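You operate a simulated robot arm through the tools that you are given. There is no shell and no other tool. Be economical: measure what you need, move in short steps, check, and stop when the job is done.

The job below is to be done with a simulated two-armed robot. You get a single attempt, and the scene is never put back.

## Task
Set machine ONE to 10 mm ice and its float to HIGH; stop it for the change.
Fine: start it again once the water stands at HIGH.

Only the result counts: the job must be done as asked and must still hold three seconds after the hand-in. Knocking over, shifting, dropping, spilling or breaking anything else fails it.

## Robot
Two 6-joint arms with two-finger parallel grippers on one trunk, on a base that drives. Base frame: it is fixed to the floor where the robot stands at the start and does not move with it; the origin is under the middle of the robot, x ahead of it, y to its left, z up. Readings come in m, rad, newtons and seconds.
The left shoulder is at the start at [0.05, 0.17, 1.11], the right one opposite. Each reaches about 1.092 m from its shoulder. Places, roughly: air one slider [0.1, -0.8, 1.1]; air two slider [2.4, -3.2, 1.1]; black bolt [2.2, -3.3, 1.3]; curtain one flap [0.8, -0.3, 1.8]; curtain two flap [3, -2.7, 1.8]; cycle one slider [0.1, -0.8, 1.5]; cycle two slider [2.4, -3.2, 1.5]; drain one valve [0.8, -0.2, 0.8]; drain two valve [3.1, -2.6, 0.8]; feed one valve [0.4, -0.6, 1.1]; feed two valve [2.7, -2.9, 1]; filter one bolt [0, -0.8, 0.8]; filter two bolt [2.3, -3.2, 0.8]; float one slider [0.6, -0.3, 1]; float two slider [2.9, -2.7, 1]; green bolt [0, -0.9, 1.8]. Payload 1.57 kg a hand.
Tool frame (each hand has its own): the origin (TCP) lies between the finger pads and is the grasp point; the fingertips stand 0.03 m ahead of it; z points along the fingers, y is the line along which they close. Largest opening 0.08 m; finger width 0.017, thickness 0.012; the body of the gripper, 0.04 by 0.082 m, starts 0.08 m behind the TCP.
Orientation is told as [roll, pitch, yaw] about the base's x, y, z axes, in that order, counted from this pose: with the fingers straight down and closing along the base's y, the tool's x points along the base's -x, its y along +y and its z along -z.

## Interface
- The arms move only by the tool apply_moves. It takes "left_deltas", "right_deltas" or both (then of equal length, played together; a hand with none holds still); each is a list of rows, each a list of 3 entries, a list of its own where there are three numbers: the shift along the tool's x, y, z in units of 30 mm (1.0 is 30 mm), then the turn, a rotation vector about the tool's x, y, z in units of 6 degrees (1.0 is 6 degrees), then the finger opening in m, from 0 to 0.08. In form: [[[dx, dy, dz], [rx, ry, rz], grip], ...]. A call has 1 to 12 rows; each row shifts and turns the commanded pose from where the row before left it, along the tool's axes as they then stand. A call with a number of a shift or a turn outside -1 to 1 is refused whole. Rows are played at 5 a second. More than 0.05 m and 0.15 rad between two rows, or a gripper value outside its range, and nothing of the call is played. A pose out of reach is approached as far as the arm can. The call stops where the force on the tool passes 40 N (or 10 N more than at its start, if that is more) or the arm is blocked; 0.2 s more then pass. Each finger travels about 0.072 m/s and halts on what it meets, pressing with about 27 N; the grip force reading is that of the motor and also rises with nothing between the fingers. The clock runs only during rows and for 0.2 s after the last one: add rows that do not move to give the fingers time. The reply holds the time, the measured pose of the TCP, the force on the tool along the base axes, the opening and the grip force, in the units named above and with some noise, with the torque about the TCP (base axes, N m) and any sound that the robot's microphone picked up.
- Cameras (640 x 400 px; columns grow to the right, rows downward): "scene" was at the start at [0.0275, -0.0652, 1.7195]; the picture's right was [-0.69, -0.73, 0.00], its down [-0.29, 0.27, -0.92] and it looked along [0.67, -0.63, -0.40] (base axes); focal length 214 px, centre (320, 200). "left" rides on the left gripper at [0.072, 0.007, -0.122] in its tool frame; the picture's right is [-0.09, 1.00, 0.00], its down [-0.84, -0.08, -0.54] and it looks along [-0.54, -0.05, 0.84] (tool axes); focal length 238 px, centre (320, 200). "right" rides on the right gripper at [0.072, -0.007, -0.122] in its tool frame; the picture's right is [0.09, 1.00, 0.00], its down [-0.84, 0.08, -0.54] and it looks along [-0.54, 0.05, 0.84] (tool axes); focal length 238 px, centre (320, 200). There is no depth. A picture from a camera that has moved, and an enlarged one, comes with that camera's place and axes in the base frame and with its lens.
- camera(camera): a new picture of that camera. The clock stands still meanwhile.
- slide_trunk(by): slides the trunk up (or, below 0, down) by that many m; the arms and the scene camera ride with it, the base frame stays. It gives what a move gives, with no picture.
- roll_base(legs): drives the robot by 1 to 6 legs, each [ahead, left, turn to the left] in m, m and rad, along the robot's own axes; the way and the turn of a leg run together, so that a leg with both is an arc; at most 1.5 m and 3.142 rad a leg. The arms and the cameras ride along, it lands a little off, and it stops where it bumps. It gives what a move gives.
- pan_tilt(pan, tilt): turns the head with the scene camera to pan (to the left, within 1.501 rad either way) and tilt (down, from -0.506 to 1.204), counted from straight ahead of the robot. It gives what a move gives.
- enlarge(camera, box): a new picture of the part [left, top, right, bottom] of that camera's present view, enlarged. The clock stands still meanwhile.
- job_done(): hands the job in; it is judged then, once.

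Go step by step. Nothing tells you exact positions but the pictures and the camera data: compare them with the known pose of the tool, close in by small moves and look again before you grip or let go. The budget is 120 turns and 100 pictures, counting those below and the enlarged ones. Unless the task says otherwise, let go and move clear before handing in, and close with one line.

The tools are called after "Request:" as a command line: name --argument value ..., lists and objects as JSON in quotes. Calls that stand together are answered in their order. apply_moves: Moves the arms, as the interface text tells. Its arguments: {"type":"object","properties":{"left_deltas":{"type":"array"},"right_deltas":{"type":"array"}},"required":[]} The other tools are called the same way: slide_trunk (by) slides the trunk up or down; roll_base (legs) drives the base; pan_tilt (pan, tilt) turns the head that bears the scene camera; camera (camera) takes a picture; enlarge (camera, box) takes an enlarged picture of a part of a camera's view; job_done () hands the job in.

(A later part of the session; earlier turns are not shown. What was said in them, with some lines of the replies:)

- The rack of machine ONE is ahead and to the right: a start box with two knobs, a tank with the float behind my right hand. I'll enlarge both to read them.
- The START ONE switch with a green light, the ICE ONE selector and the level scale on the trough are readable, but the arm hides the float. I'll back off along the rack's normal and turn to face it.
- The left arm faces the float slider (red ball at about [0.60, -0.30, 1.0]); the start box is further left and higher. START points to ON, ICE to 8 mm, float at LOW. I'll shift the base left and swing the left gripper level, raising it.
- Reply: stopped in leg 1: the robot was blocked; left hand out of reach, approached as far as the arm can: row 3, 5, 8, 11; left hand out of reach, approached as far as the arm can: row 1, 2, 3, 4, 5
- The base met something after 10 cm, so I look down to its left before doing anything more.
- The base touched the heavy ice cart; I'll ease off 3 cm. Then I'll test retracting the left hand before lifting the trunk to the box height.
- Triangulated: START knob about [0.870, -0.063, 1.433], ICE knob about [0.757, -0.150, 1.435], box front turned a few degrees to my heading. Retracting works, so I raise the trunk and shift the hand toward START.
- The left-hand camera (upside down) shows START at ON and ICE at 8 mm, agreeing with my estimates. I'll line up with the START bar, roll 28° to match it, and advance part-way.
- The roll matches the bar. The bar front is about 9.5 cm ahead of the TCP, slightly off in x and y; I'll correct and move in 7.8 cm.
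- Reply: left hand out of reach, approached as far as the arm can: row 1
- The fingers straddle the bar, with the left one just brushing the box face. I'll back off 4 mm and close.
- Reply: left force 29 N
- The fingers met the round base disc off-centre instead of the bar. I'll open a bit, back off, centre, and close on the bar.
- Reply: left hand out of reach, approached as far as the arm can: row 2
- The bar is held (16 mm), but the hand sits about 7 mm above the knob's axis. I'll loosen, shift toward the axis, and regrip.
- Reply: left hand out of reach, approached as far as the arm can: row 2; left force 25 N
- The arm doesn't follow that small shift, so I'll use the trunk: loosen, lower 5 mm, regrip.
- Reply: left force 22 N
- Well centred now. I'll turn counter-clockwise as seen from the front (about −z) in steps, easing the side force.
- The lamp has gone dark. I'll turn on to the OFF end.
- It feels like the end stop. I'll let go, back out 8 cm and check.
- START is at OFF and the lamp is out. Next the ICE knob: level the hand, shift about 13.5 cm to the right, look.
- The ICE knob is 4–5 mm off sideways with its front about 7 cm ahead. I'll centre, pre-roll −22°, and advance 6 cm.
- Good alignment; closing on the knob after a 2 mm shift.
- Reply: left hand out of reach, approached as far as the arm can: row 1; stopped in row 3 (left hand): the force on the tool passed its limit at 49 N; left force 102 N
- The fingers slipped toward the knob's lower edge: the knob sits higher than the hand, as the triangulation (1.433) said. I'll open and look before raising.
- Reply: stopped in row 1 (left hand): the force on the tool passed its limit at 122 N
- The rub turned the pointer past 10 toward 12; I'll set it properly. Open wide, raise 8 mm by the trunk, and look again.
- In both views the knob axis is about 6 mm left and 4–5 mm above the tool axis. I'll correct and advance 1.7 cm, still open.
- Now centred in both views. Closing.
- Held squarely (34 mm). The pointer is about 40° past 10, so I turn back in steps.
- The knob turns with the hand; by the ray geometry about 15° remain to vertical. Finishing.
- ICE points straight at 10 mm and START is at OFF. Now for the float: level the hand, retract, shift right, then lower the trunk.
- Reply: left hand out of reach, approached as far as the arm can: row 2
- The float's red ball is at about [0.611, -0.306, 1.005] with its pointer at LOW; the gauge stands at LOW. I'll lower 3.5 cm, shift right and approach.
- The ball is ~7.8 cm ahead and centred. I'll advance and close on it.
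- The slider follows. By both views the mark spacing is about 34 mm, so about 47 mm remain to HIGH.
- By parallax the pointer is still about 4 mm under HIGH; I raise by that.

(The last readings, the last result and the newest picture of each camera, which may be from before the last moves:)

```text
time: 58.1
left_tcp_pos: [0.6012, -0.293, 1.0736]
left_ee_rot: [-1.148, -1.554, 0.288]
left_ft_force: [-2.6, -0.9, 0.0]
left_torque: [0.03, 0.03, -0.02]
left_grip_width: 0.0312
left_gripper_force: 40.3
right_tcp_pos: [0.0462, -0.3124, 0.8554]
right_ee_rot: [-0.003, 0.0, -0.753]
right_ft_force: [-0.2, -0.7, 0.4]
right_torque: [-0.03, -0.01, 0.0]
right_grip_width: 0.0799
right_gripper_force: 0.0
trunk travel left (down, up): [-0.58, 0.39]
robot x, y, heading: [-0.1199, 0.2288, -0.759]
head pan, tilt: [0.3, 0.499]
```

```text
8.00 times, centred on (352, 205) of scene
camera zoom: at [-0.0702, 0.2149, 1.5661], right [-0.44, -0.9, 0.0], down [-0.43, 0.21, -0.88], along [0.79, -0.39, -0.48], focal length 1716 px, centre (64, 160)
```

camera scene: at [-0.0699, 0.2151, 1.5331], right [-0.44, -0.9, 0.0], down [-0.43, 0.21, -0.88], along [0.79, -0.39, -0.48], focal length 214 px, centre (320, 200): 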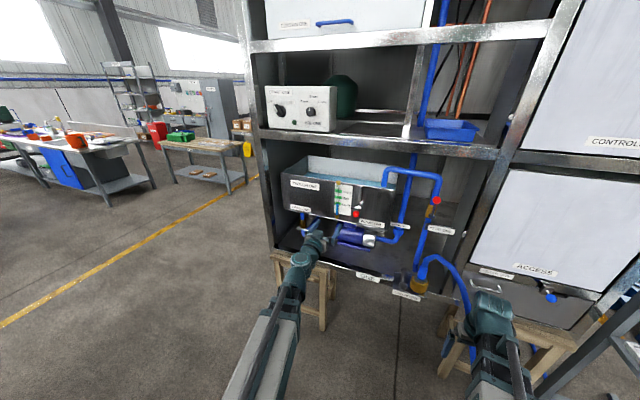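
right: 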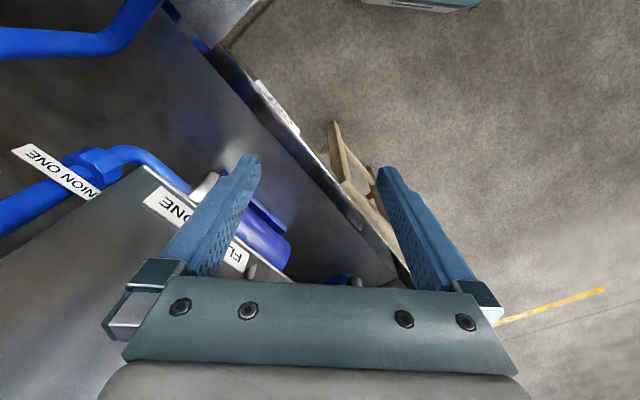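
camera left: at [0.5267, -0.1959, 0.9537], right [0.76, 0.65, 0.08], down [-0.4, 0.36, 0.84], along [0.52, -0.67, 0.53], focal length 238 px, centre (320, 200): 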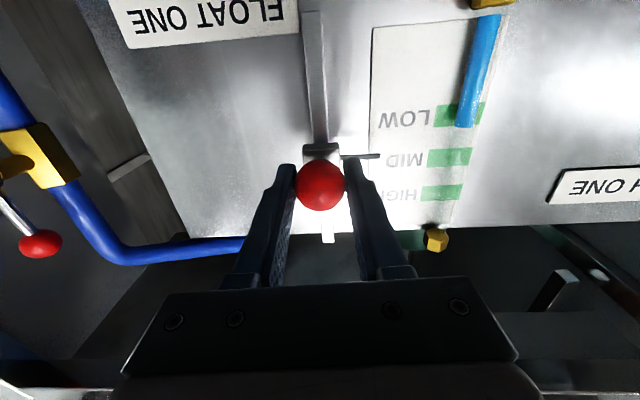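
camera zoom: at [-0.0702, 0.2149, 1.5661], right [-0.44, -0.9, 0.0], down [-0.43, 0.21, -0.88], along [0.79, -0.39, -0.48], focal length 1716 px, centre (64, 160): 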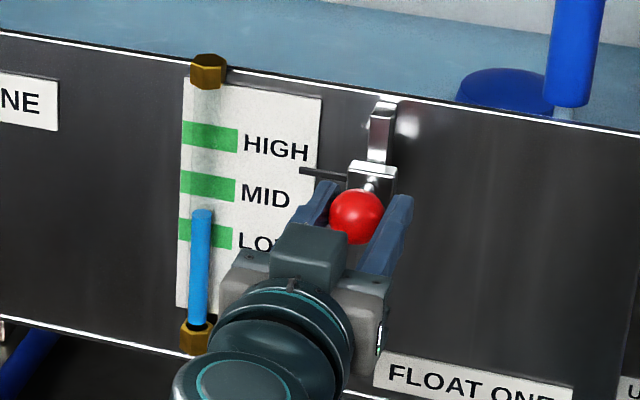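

Pointer now sits at HIGH as it sat at LOW before, and the water is already rising. I'll release, back off, and check that the slider stays.

Request:
apply_moves --left_deltas '[[[0, 0, 0], [0, 0, 0], 0.05], [[0, 0, 0], [0, 0, 0], 0.07], [[0, 0, 0], [0, 0, 0], 0.08], [[0, 0, -1], [0, 0, 0], 0.08], [[0, 0, -1], [0, 0, 0], 0.08], [[0, 0, -1], [0, 0, 0], 0.08], [[0, 0, -1], [0, 0, 0], 0.08], [[0, 0, -1], [0, 0, 0], 0.08], [[0, 0, -1], [0, 0, 0], 0.08]]'

Request:
enlarge --camera "scene" --box '[312, 180, 392, 230]'

```text
time: 60.1
left_tcp_pos: [0.4845, -0.1539, 1.0729]
left_ee_rot: [-1.172, -1.554, 0.313]
left_ft_force: [-0.7, -0.1, -0.1]
left_torque: [-0.04, 0.02, 0.01]
left_grip_width: 0.08
left_gripper_force: 0.1
left hand out of reach, approached as far as the arm can: row 7
right_tcp_pos: [0.0465, -0.3104, 0.8554]
right_ee_rot: [-0.001, 0.002, -0.754]
right_ft_force: [-0.8, -0.9, 0.4]
right_torque: [0.0, 0.01, 0.01]
right_grip_width: 0.0801
right_gripper_force: 0.0
trunk travel left (down, up): [-0.58, 0.39]
robot x, y, heading: [-0.1253, 0.2302, -0.755]
head pan, tilt: [0.3, 0.499]
```

```text
8.00 times, centred on (352, 205) of scene
camera zoom: at [-0.07, 0.2152, 1.5661], right [-0.44, -0.9, 0.0], down [-0.43, 0.21, -0.88], along [0.79, -0.39, -0.48], focal length 1716 px, centre (64, 160)
```

zoom: 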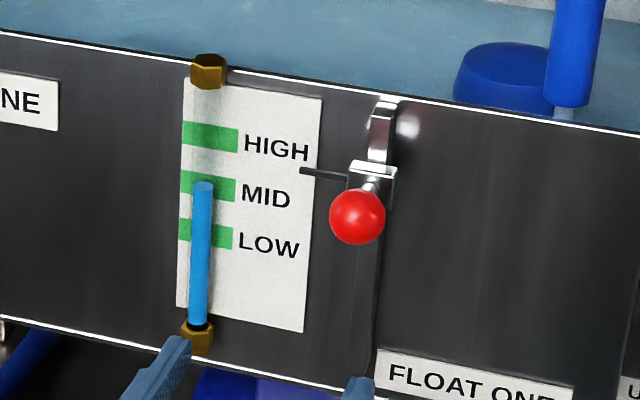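

The slider stays and the gauge is at MID, rising. Meanwhile I bring the hand back up in front of START.

Request:
slide_trunk --by 0.354

Request:
apply_moves --left_deltas '[[[0, 1, 0], [0, 0, 0], 0.07], [[0, 1, 0], [0, 0, 0], 0.07], [[0, 1, 0], [0, 0, 0], 0.07], [[0, 1, 0], [0, 0, 0], 0.07], [[0, 1, 0], [0, 0, 0], 0.07], [[0, 1, 0], [0, 0, 0], 0.07], [[0, 1, 0], [0, 0, 0], 0.07], [[0, 1, 0], [0, 0, 0], 0.07], [[0, 1, 0.2], [0, 0, 0], 0.07], [[0, 1, 0.2], [0, 0, 0], 0.07], [[0, 1, 0.4], [0, 0, 0], 0.07], [[0, 0.9, 0.5], [0, 0, 0], 0.07]]'

Request:
apply_moves --left_deltas '[[[0, 0, 0.5], [0, 0, -1], 0.07], [[0, 0, 0.3], [0, 0, -1], 0.07], [[0, 0, 0], [0, 0, -1], 0.07], [[0, 0, 0], [0, 0, -1], 0.07], [[0, 0, 0], [0, 0, -0.7], 0.07]]'

Request:
camera --camera "left"

Request:
camera --camera "scene"

```text
time: 63.5
left_tcp_pos: [0.4851, -0.156, 1.4268]
left_ee_rot: [-1.161, -1.553, 0.302]
left_ft_force: [-0.5, -0.3, 0.6]
left_torque: [0.0, -0.02, 0.0]
left_grip_width: 0.0804
left_gripper_force: 0.0
right_tcp_pos: [0.0477, -0.3124, 1.2088]
right_ee_rot: [-0.001, 0.001, -0.754]
right_ft_force: [0.3, -0.1, -0.3]
right_torque: [-0.01, 0.0, -0.03]
right_grip_width: 0.0801
right_gripper_force: 0.1
trunk travel left (down, up): [-0.934, 0.036]
robot x, y, heading: [-0.1209, 0.2291, -0.752]
head pan, tilt: [0.3, 0.499]
```

```text
time: 66.1
left_tcp_pos: [0.7816, 0.0496, 1.4258]
left_ee_rot: [-1.051, -1.549, 0.191]
left_ft_force: [0.6, -0.4, 0.1]
left_torque: [-0.03, 0.02, -0.04]
left_grip_width: 0.0702
left_gripper_force: 0.0
left hand out of reach, approached as far as the arm can: row 7, 12
right_tcp_pos: [0.0475, -0.3128, 1.2099]
right_ee_rot: [-0.002, 0.002, -0.753]
right_ft_force: [0.3, 0.4, 0.3]
right_torque: [-0.04, 0.05, 0.03]
right_grip_width: 0.0799
right_gripper_force: 0.0
trunk travel left (down, up): [-0.934, 0.036]
robot x, y, heading: [-0.1224, 0.2324, -0.758]
head pan, tilt: [0.3, 0.499]
```

```text
time: 67.3
left_tcp_pos: [0.7963, 0.0311, 1.4281]
left_ee_rot: [-1.558, -1.061, 0.7]
left_ft_force: [-0.9, 0.3, 0.6]
left_torque: [-0.02, 0.0, 0.02]
left_grip_width: 0.0701
left_gripper_force: 0.1
right_tcp_pos: [0.0478, -0.3127, 1.21]
right_ee_rot: [-0.003, 0.001, -0.754]
right_ft_force: [1.3, 0.1, 0.1]
right_torque: [-0.02, 0.0, 0.01]
right_grip_width: 0.0801
right_gripper_force: 0.0
trunk travel left (down, up): [-0.934, 0.036]
robot x, y, heading: [-0.123, 0.2303, -0.754]
head pan, tilt: [0.3, 0.499]
```

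```text
34 pictures are left
camera left: at [0.6951, 0.1046, 1.3625], right [0.69, 0.6, -0.41], down [-0.09, 0.63, 0.77], along [0.72, -0.49, 0.49], focal length 238 px, centre (320, 200)
```

left: 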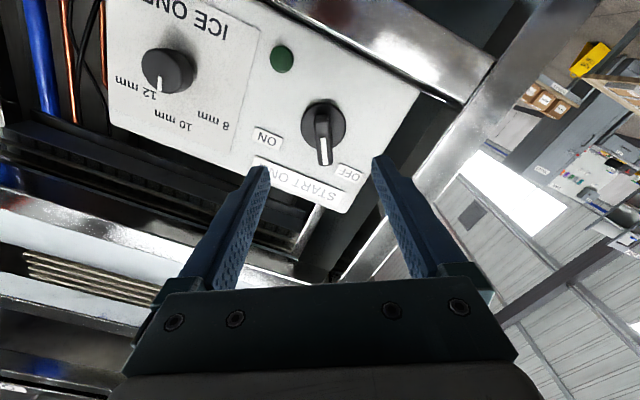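

```text
33 pictures are left
camera scene: at [-0.0698, 0.2151, 1.9201], right [-0.44, -0.9, 0.0], down [-0.43, 0.21, -0.88], along [0.79, -0.39, -0.48], focal length 214 px, centre (320, 200)
```

scene: 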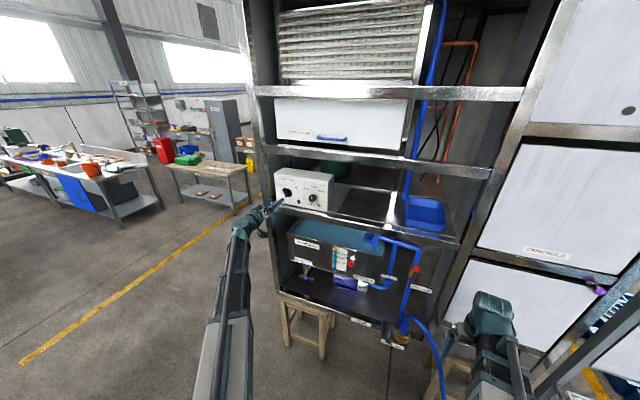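

Request:
enlarge --camera "scene" --box '[320, 235, 384, 275]'

Request:
slide_trunk --by -0.004

Request:
apply_moves --left_deltas '[[[0, 0, 1], [0, 0, 0], 0.065], [[0, 0, 0.9], [0, 0, 0], 0.065], [[0, 0, 0], [0, 0, 0], 0.065]]'

Request:
camera --camera "left"

```text
10.00 times, centred on (352, 255) of scene
camera zoom: at [-0.0698, 0.2151, 1.9201], right [-0.44, -0.9, 0.0], down [-0.43, 0.21, -0.88], along [0.79, -0.39, -0.48], focal length 2145 px, centre (0, -350)
```

zoom: 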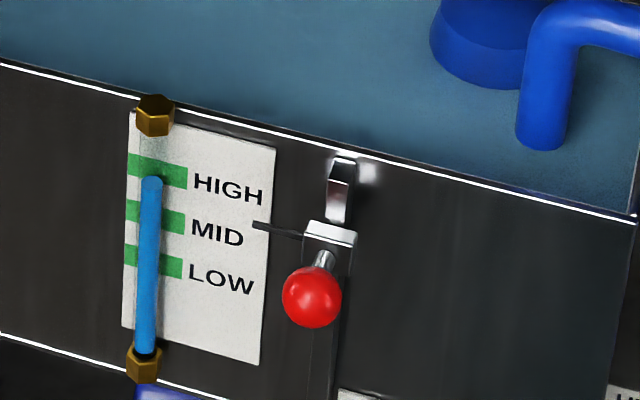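

```text
time: 67.8
left_tcp_pos: [0.7965, 0.0312, 1.4238]
left_ee_rot: [-1.559, -1.063, 0.701]
left_ft_force: [0.6, 0.5, 0.5]
left_torque: [-0.01, 0.01, -0.03]
left_grip_width: 0.0701
left_gripper_force: 0.0
right_tcp_pos: [0.0468, -0.312, 1.2057]
right_ee_rot: [-0.002, 0.003, -0.755]
right_ft_force: [-0.7, 1.2, -0.6]
right_torque: [0.02, 0.02, 0.01]
right_grip_width: 0.08
right_gripper_force: 0.1
trunk travel left (down, up): [-0.93, 0.04]
robot x, y, heading: [-0.1239, 0.229, -0.753]
head pan, tilt: [0.3, 0.499]
```

```text
time: 68.6
left_tcp_pos: [0.8344, -0.0115, 1.4244]
left_ee_rot: [-1.56, -1.063, 0.705]
left_ft_force: [0.1, 0.3, -0.8]
left_torque: [0.01, -0.01, 0.01]
left_grip_width: 0.0649
left_gripper_force: 0.0
right_tcp_pos: [0.0467, -0.3121, 1.206]
right_ee_rot: [-0.001, 0.001, -0.753]
right_ft_force: [-0.5, -0.1, 0.3]
right_torque: [-0.02, 0.01, 0.02]
right_grip_width: 0.08
right_gripper_force: 0.1
trunk travel left (down, up): [-0.93, 0.04]
robot x, y, heading: [-0.123, 0.2338, -0.752]
head pan, tilt: [0.3, 0.499]
```

```text
31 pictures are left
camera left: at [0.7336, 0.0612, 1.3586], right [0.69, 0.6, -0.4], down [-0.1, 0.63, 0.77], along [0.72, -0.49, 0.49], focal length 238 px, centre (320, 200)
```

left: 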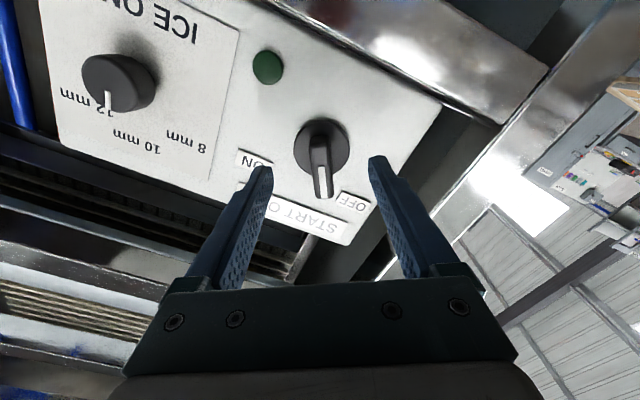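

The level is just under HIGH, and ICE still reads 10. I'll close gently on the START bar without turning and watch the gauge.

Request:
apply_moves --left_deltas '[[[0, 0, 0.6], [0, 0, 0], 0.065], [[0, 0, 0.45], [0, 0, 0], 0.065], [[0, 0, 0], [0, 0, 0], 0.03], [[0, 0, 0], [0, 0, 0], 0.0], [[0, 0, 0], [0, 0, 0], 0.0], [[0, 0, 0], [0, 0, 0], 0.0], [[0, 0, 0], [0, 0, 0], 0.0]]'

Request:
enlarge --camera "left" --box '[200, 80, 440, 230]'

Request:
enlarge --camera "scene" --box '[320, 235, 384, 275]'

```text
time: 70.2
left_tcp_pos: [0.8551, -0.0352, 1.4242]
left_ee_rot: [-1.562, -1.063, 0.706]
left_ft_force: [-0.3, -1.3, 0.1]
left_torque: [0.04, 0.09, 0.57]
left_grip_width: 0.016
left_gripper_force: 31.6
right_tcp_pos: [0.0474, -0.3121, 1.2052]
right_ee_rot: [-0.002, 0.001, -0.755]
right_ft_force: [0.0, -0.5, 0.5]
right_torque: [0.03, -0.03, -0.01]
right_grip_width: 0.0803
right_gripper_force: 0.0
trunk travel left (down, up): [-0.93, 0.04]
robot x, y, heading: [-0.1259, 0.2299, -0.758]
head pan, tilt: [0.3, 0.499]
```

```text
2.67 times, centred on (320, 155) of left
camera zoom: at [0.7536, 0.0393, 1.3586], right [0.69, 0.6, -0.4], down [-0.1, 0.63, 0.77], along [0.72, -0.49, 0.49], focal length 636 px, centre (320, 320)
```

zoom: 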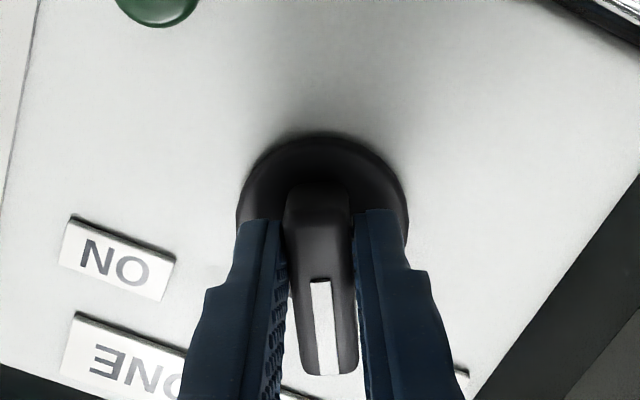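

```text
10.00 times, centred on (352, 255) of scene
camera zoom: at [-0.0699, 0.2149, 1.9161], right [-0.44, -0.9, 0.0], down [-0.43, 0.21, -0.88], along [0.79, -0.39, -0.48], focal length 2145 px, centre (0, -350)
```

zoom: 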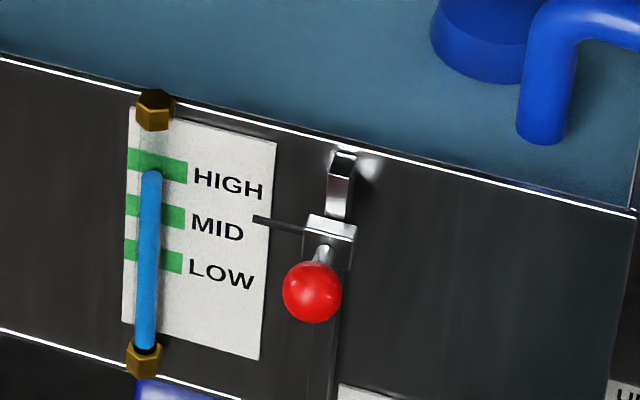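

The column is about at HIGH (its tube stands proud of the scale, as at LOW before). I'll wait to see whether it has settled.

Request:
apply_moves --left_deltas '[[[0, 0, 0], [0, 0, 0], 0.0], [[0, 0, 0], [0, 0, 0], 0.0], [[0, 0, 0], [0, 0, 0], 0.0], [[0, 0, 0], [0, 0, 0], 0.0], [[0, 0, 0], [0, 0, 0], 0.0], [[0, 0, 0], [0, 0, 0], 0.0], [[0, 0, 0], [0, 0, 0], 0.0], [[0, 0, 0], [0, 0, 0], 0.0], [[0, 0, 0], [0, 0, 0], 0.0], [[0, 0, 0], [0, 0, 0], 0.0], [[0, 0, 0], [0, 0, 0], 0.0], [[0, 0, 0], [0, 0, 0], 0.0]]'

Request:
apply_moves --left_deltas '[[[0, 0, 0], [0, 0, 0], 0.0], [[0, 0, 0], [0, 0, 0], 0.0], [[0, 0, 0], [0, 0, 0], 0.0], [[0, 0, 0], [0, 0, 0], 0.0], [[0, 0, 0], [0, 0, 0], 0.0], [[0, 0, 0], [0, 0, 0], 0.0], [[0, 0, 0], [0, 0, 0], 0.0], [[0, 0, 0], [0, 0, 0], 0.0], [[0, 0, 0], [0, 0, 0], 0.0], [[0, 0, 0], [0, 0, 0], 0.0], [[0, 0, 0], [0, 0, 0], 0.0], [[0, 0, 0], [0, 0, 0], 0.0]]'

Request:
enlarge --camera "scene" --box '[320, 235, 384, 275]'

```text
time: 72.8
left_tcp_pos: [0.8539, -0.0341, 1.4248]
left_ee_rot: [-1.562, -1.062, 0.702]
left_ft_force: [0.7, -1.3, 1.6]
left_torque: [0.11, 0.13, 0.52]
left_grip_width: 0.0161
left_gripper_force: 31.1
right_tcp_pos: [0.0466, -0.3123, 1.2041]
right_ee_rot: [-0.003, 0.002, -0.754]
right_ft_force: [-0.3, -1.3, 0.1]
right_torque: [-0.02, 0.01, -0.02]
right_grip_width: 0.0799
right_gripper_force: 0.0
trunk travel left (down, up): [-0.93, 0.04]
robot x, y, heading: [-0.1215, 0.2288, -0.76]
head pan, tilt: [0.3, 0.499]
```

```text
time: 75.4
left_tcp_pos: [0.8551, -0.0351, 1.424]
left_ee_rot: [-1.564, -1.062, 0.703]
left_ft_force: [0.9, -1.0, 2.2]
left_torque: [0.13, 0.19, 0.48]
left_grip_width: 0.0159
left_gripper_force: 31.7
right_tcp_pos: [0.0471, -0.3122, 1.2045]
right_ee_rot: [-0.001, 0.002, -0.752]
right_ft_force: [0.3, -0.4, -0.3]
right_torque: [0.01, 0.0, -0.03]
right_grip_width: 0.0799
right_gripper_force: 0.0
trunk travel left (down, up): [-0.93, 0.04]
robot x, y, heading: [-0.1212, 0.2303, -0.755]
head pan, tilt: [0.3, 0.499]
```

```text
10.00 times, centred on (352, 255) of scene
camera zoom: at [-0.0699, 0.215, 1.9161], right [-0.44, -0.9, 0.0], down [-0.43, 0.21, -0.88], along [0.79, -0.39, -0.48], focal length 2145 px, centre (0, -350)
```

zoom: 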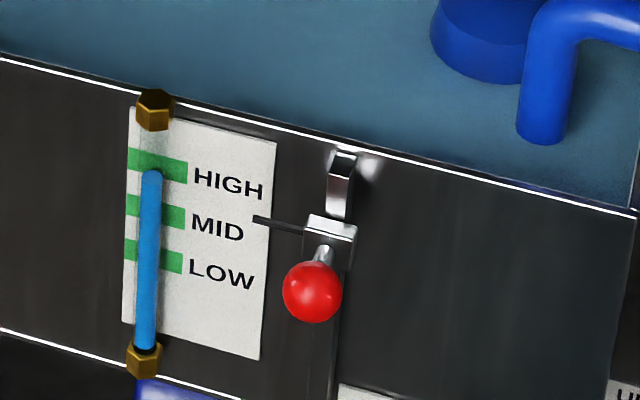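

The level has settled at HIGH. Turning START back to ON.

Request:
apply_moves --left_deltas '[[[0, 0, 0], [0, 0, 1], 0.0], [[0, 0, 0], [0, 0, 1], 0.0], [[0, 0, 0], [0, 0, 1], 0.0], [[0, 0, 0], [0, 0, 1], 0.0], [[0, 0, 0], [0, 0, 1], 0.0], [[0, 0, 0], [0, 0, 1], 0.0], [[0, 0, 0], [0, 0, 1], 0.0], [[0, 0, 0], [0, 0, 1], 0.0], [[0, 0, 0], [0, 0, 1], 0.0], [[0, 0, 0], [0, 0, 0.6], 0.0]]'

Request:
enlarge --camera "left" --box '[200, 80, 440, 230]'

```text
time: 77.6
left_tcp_pos: [0.8551, -0.0337, 1.4243]
left_ee_rot: [1.56, -1.073, -2.416]
left_ft_force: [14.6, 3.7, 16.7]
left_torque: [-0.16, -0.14, 0.95]
left_grip_width: 0.0161
left_gripper_force: 31.5
right_tcp_pos: [0.0473, -0.3112, 1.205]
right_ee_rot: [-0.001, 0.004, -0.756]
right_ft_force: [0.0, -0.1, -0.4]
right_torque: [0.02, -0.02, 0.04]
right_grip_width: 0.0798
right_gripper_force: 0.1
trunk travel left (down, up): [-0.93, 0.04]
robot x, y, heading: [-0.1236, 0.2275, -0.758]
head pan, tilt: [0.3, 0.499]
```

```text
2.67 times, centred on (320, 155) of left
camera zoom: at [0.8064, 0.0853, 1.3644], right [0.63, 0.54, 0.56], down [-0.71, 0.1, 0.7], along [0.33, -0.83, 0.45], focal length 636 px, centre (320, 320)
```

zoom: 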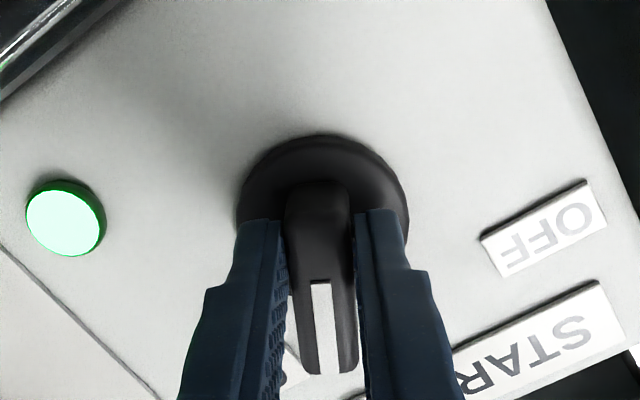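

The green lamp is lit again. I'll let go, back out and check everything.

Request:
apply_moves --left_deltas '[[[0, 0, 0], [0, 0, 0], 0.04], [[0, 0, 0], [0, 0, 0], 0.05], [[0, 0, -1], [0, 0, 0], 0.06], [[0, 0, -1], [0, 0, 0], 0.06], [[0, 0, -1], [0, 0, 0], 0.06], [[0, 0, -1], [0, 0, 0], 0.06], [[0, 0, -1], [0, 0, 0], 0.06], [[0, 0, 0], [0, 0, 0], 0.06]]'

Request:
enlarge --camera "scene" --box '[264, 160, 344, 210]'

Request:
enlarge --camera "scene" --box '[320, 235, 384, 275]'

Request:
camera --camera "scene"

```text
time: 79.4
left_tcp_pos: [0.7555, 0.0734, 1.4223]
left_ee_rot: [1.556, -1.074, -2.417]
left_ft_force: [-0.2, 0.0, 0.7]
left_torque: [0.02, 0.01, 0.0]
left_grip_width: 0.0599
left_gripper_force: 0.1
right_tcp_pos: [0.0481, -0.3121, 1.2053]
right_ee_rot: [-0.001, 0.0, -0.757]
right_ft_force: [0.5, -0.7, 0.9]
right_torque: [0.01, 0.04, 0.0]
right_grip_width: 0.08
right_gripper_force: 0.1
trunk travel left (down, up): [-0.93, 0.04]
robot x, y, heading: [-0.1226, 0.2316, -0.758]
head pan, tilt: [0.3, 0.499]
```

```text
8.00 times, centred on (304, 185) of scene
camera zoom: at [-0.0693, 0.2146, 1.916], right [-0.44, -0.9, 0.0], down [-0.43, 0.21, -0.88], along [0.79, -0.39, -0.48], focal length 1716 px, centre (448, 320)
```

zoom: 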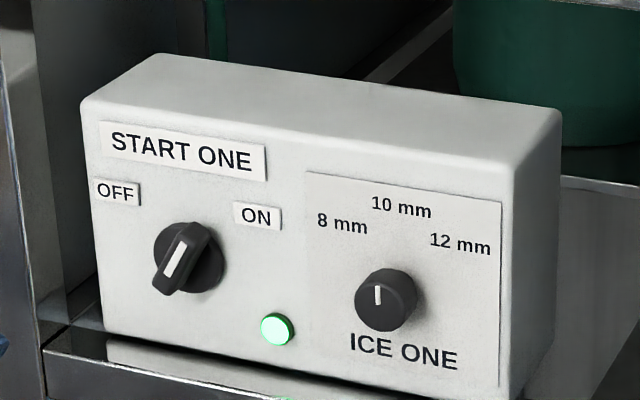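

```text
10.00 times, centred on (352, 255) of scene
camera zoom: at [-0.0693, 0.2146, 1.916], right [-0.44, -0.9, 0.0], down [-0.43, 0.21, -0.88], along [0.79, -0.39, -0.48], focal length 2145 px, centre (0, -350)
```

zoom: 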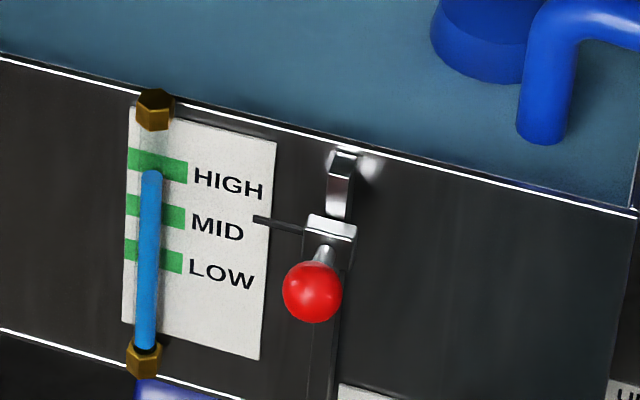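

```text
24 pictures are left
camera scene: at [-0.0693, 0.2146, 1.916], right [-0.44, -0.9, 0.0], down [-0.43, 0.21, -0.88], along [0.79, -0.39, -0.48], focal length 214 px, centre (320, 200)
```

scene: 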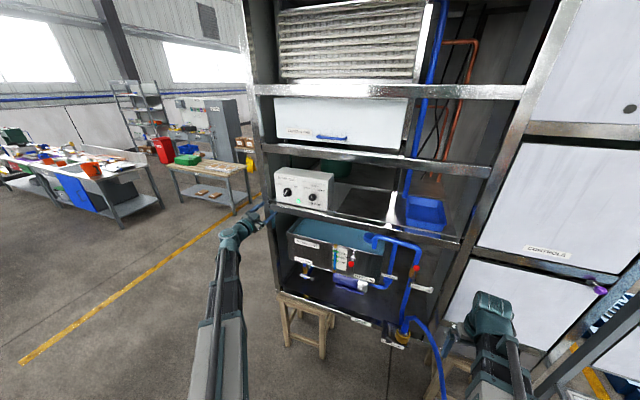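

START is ON with the lamp lit, ICE points at 10 mm, the float and water stand at HIGH, and the hand is clear. Handing in.

Request:
job_done

```text
The job is handed in.
```

Machine ONE was stopped, set to 10 mm ice with its float at HIGH, and started again once the water had settled at HIGH; along the way the base briefly touched the ice cart on its left, and I saw no sign that it moved.
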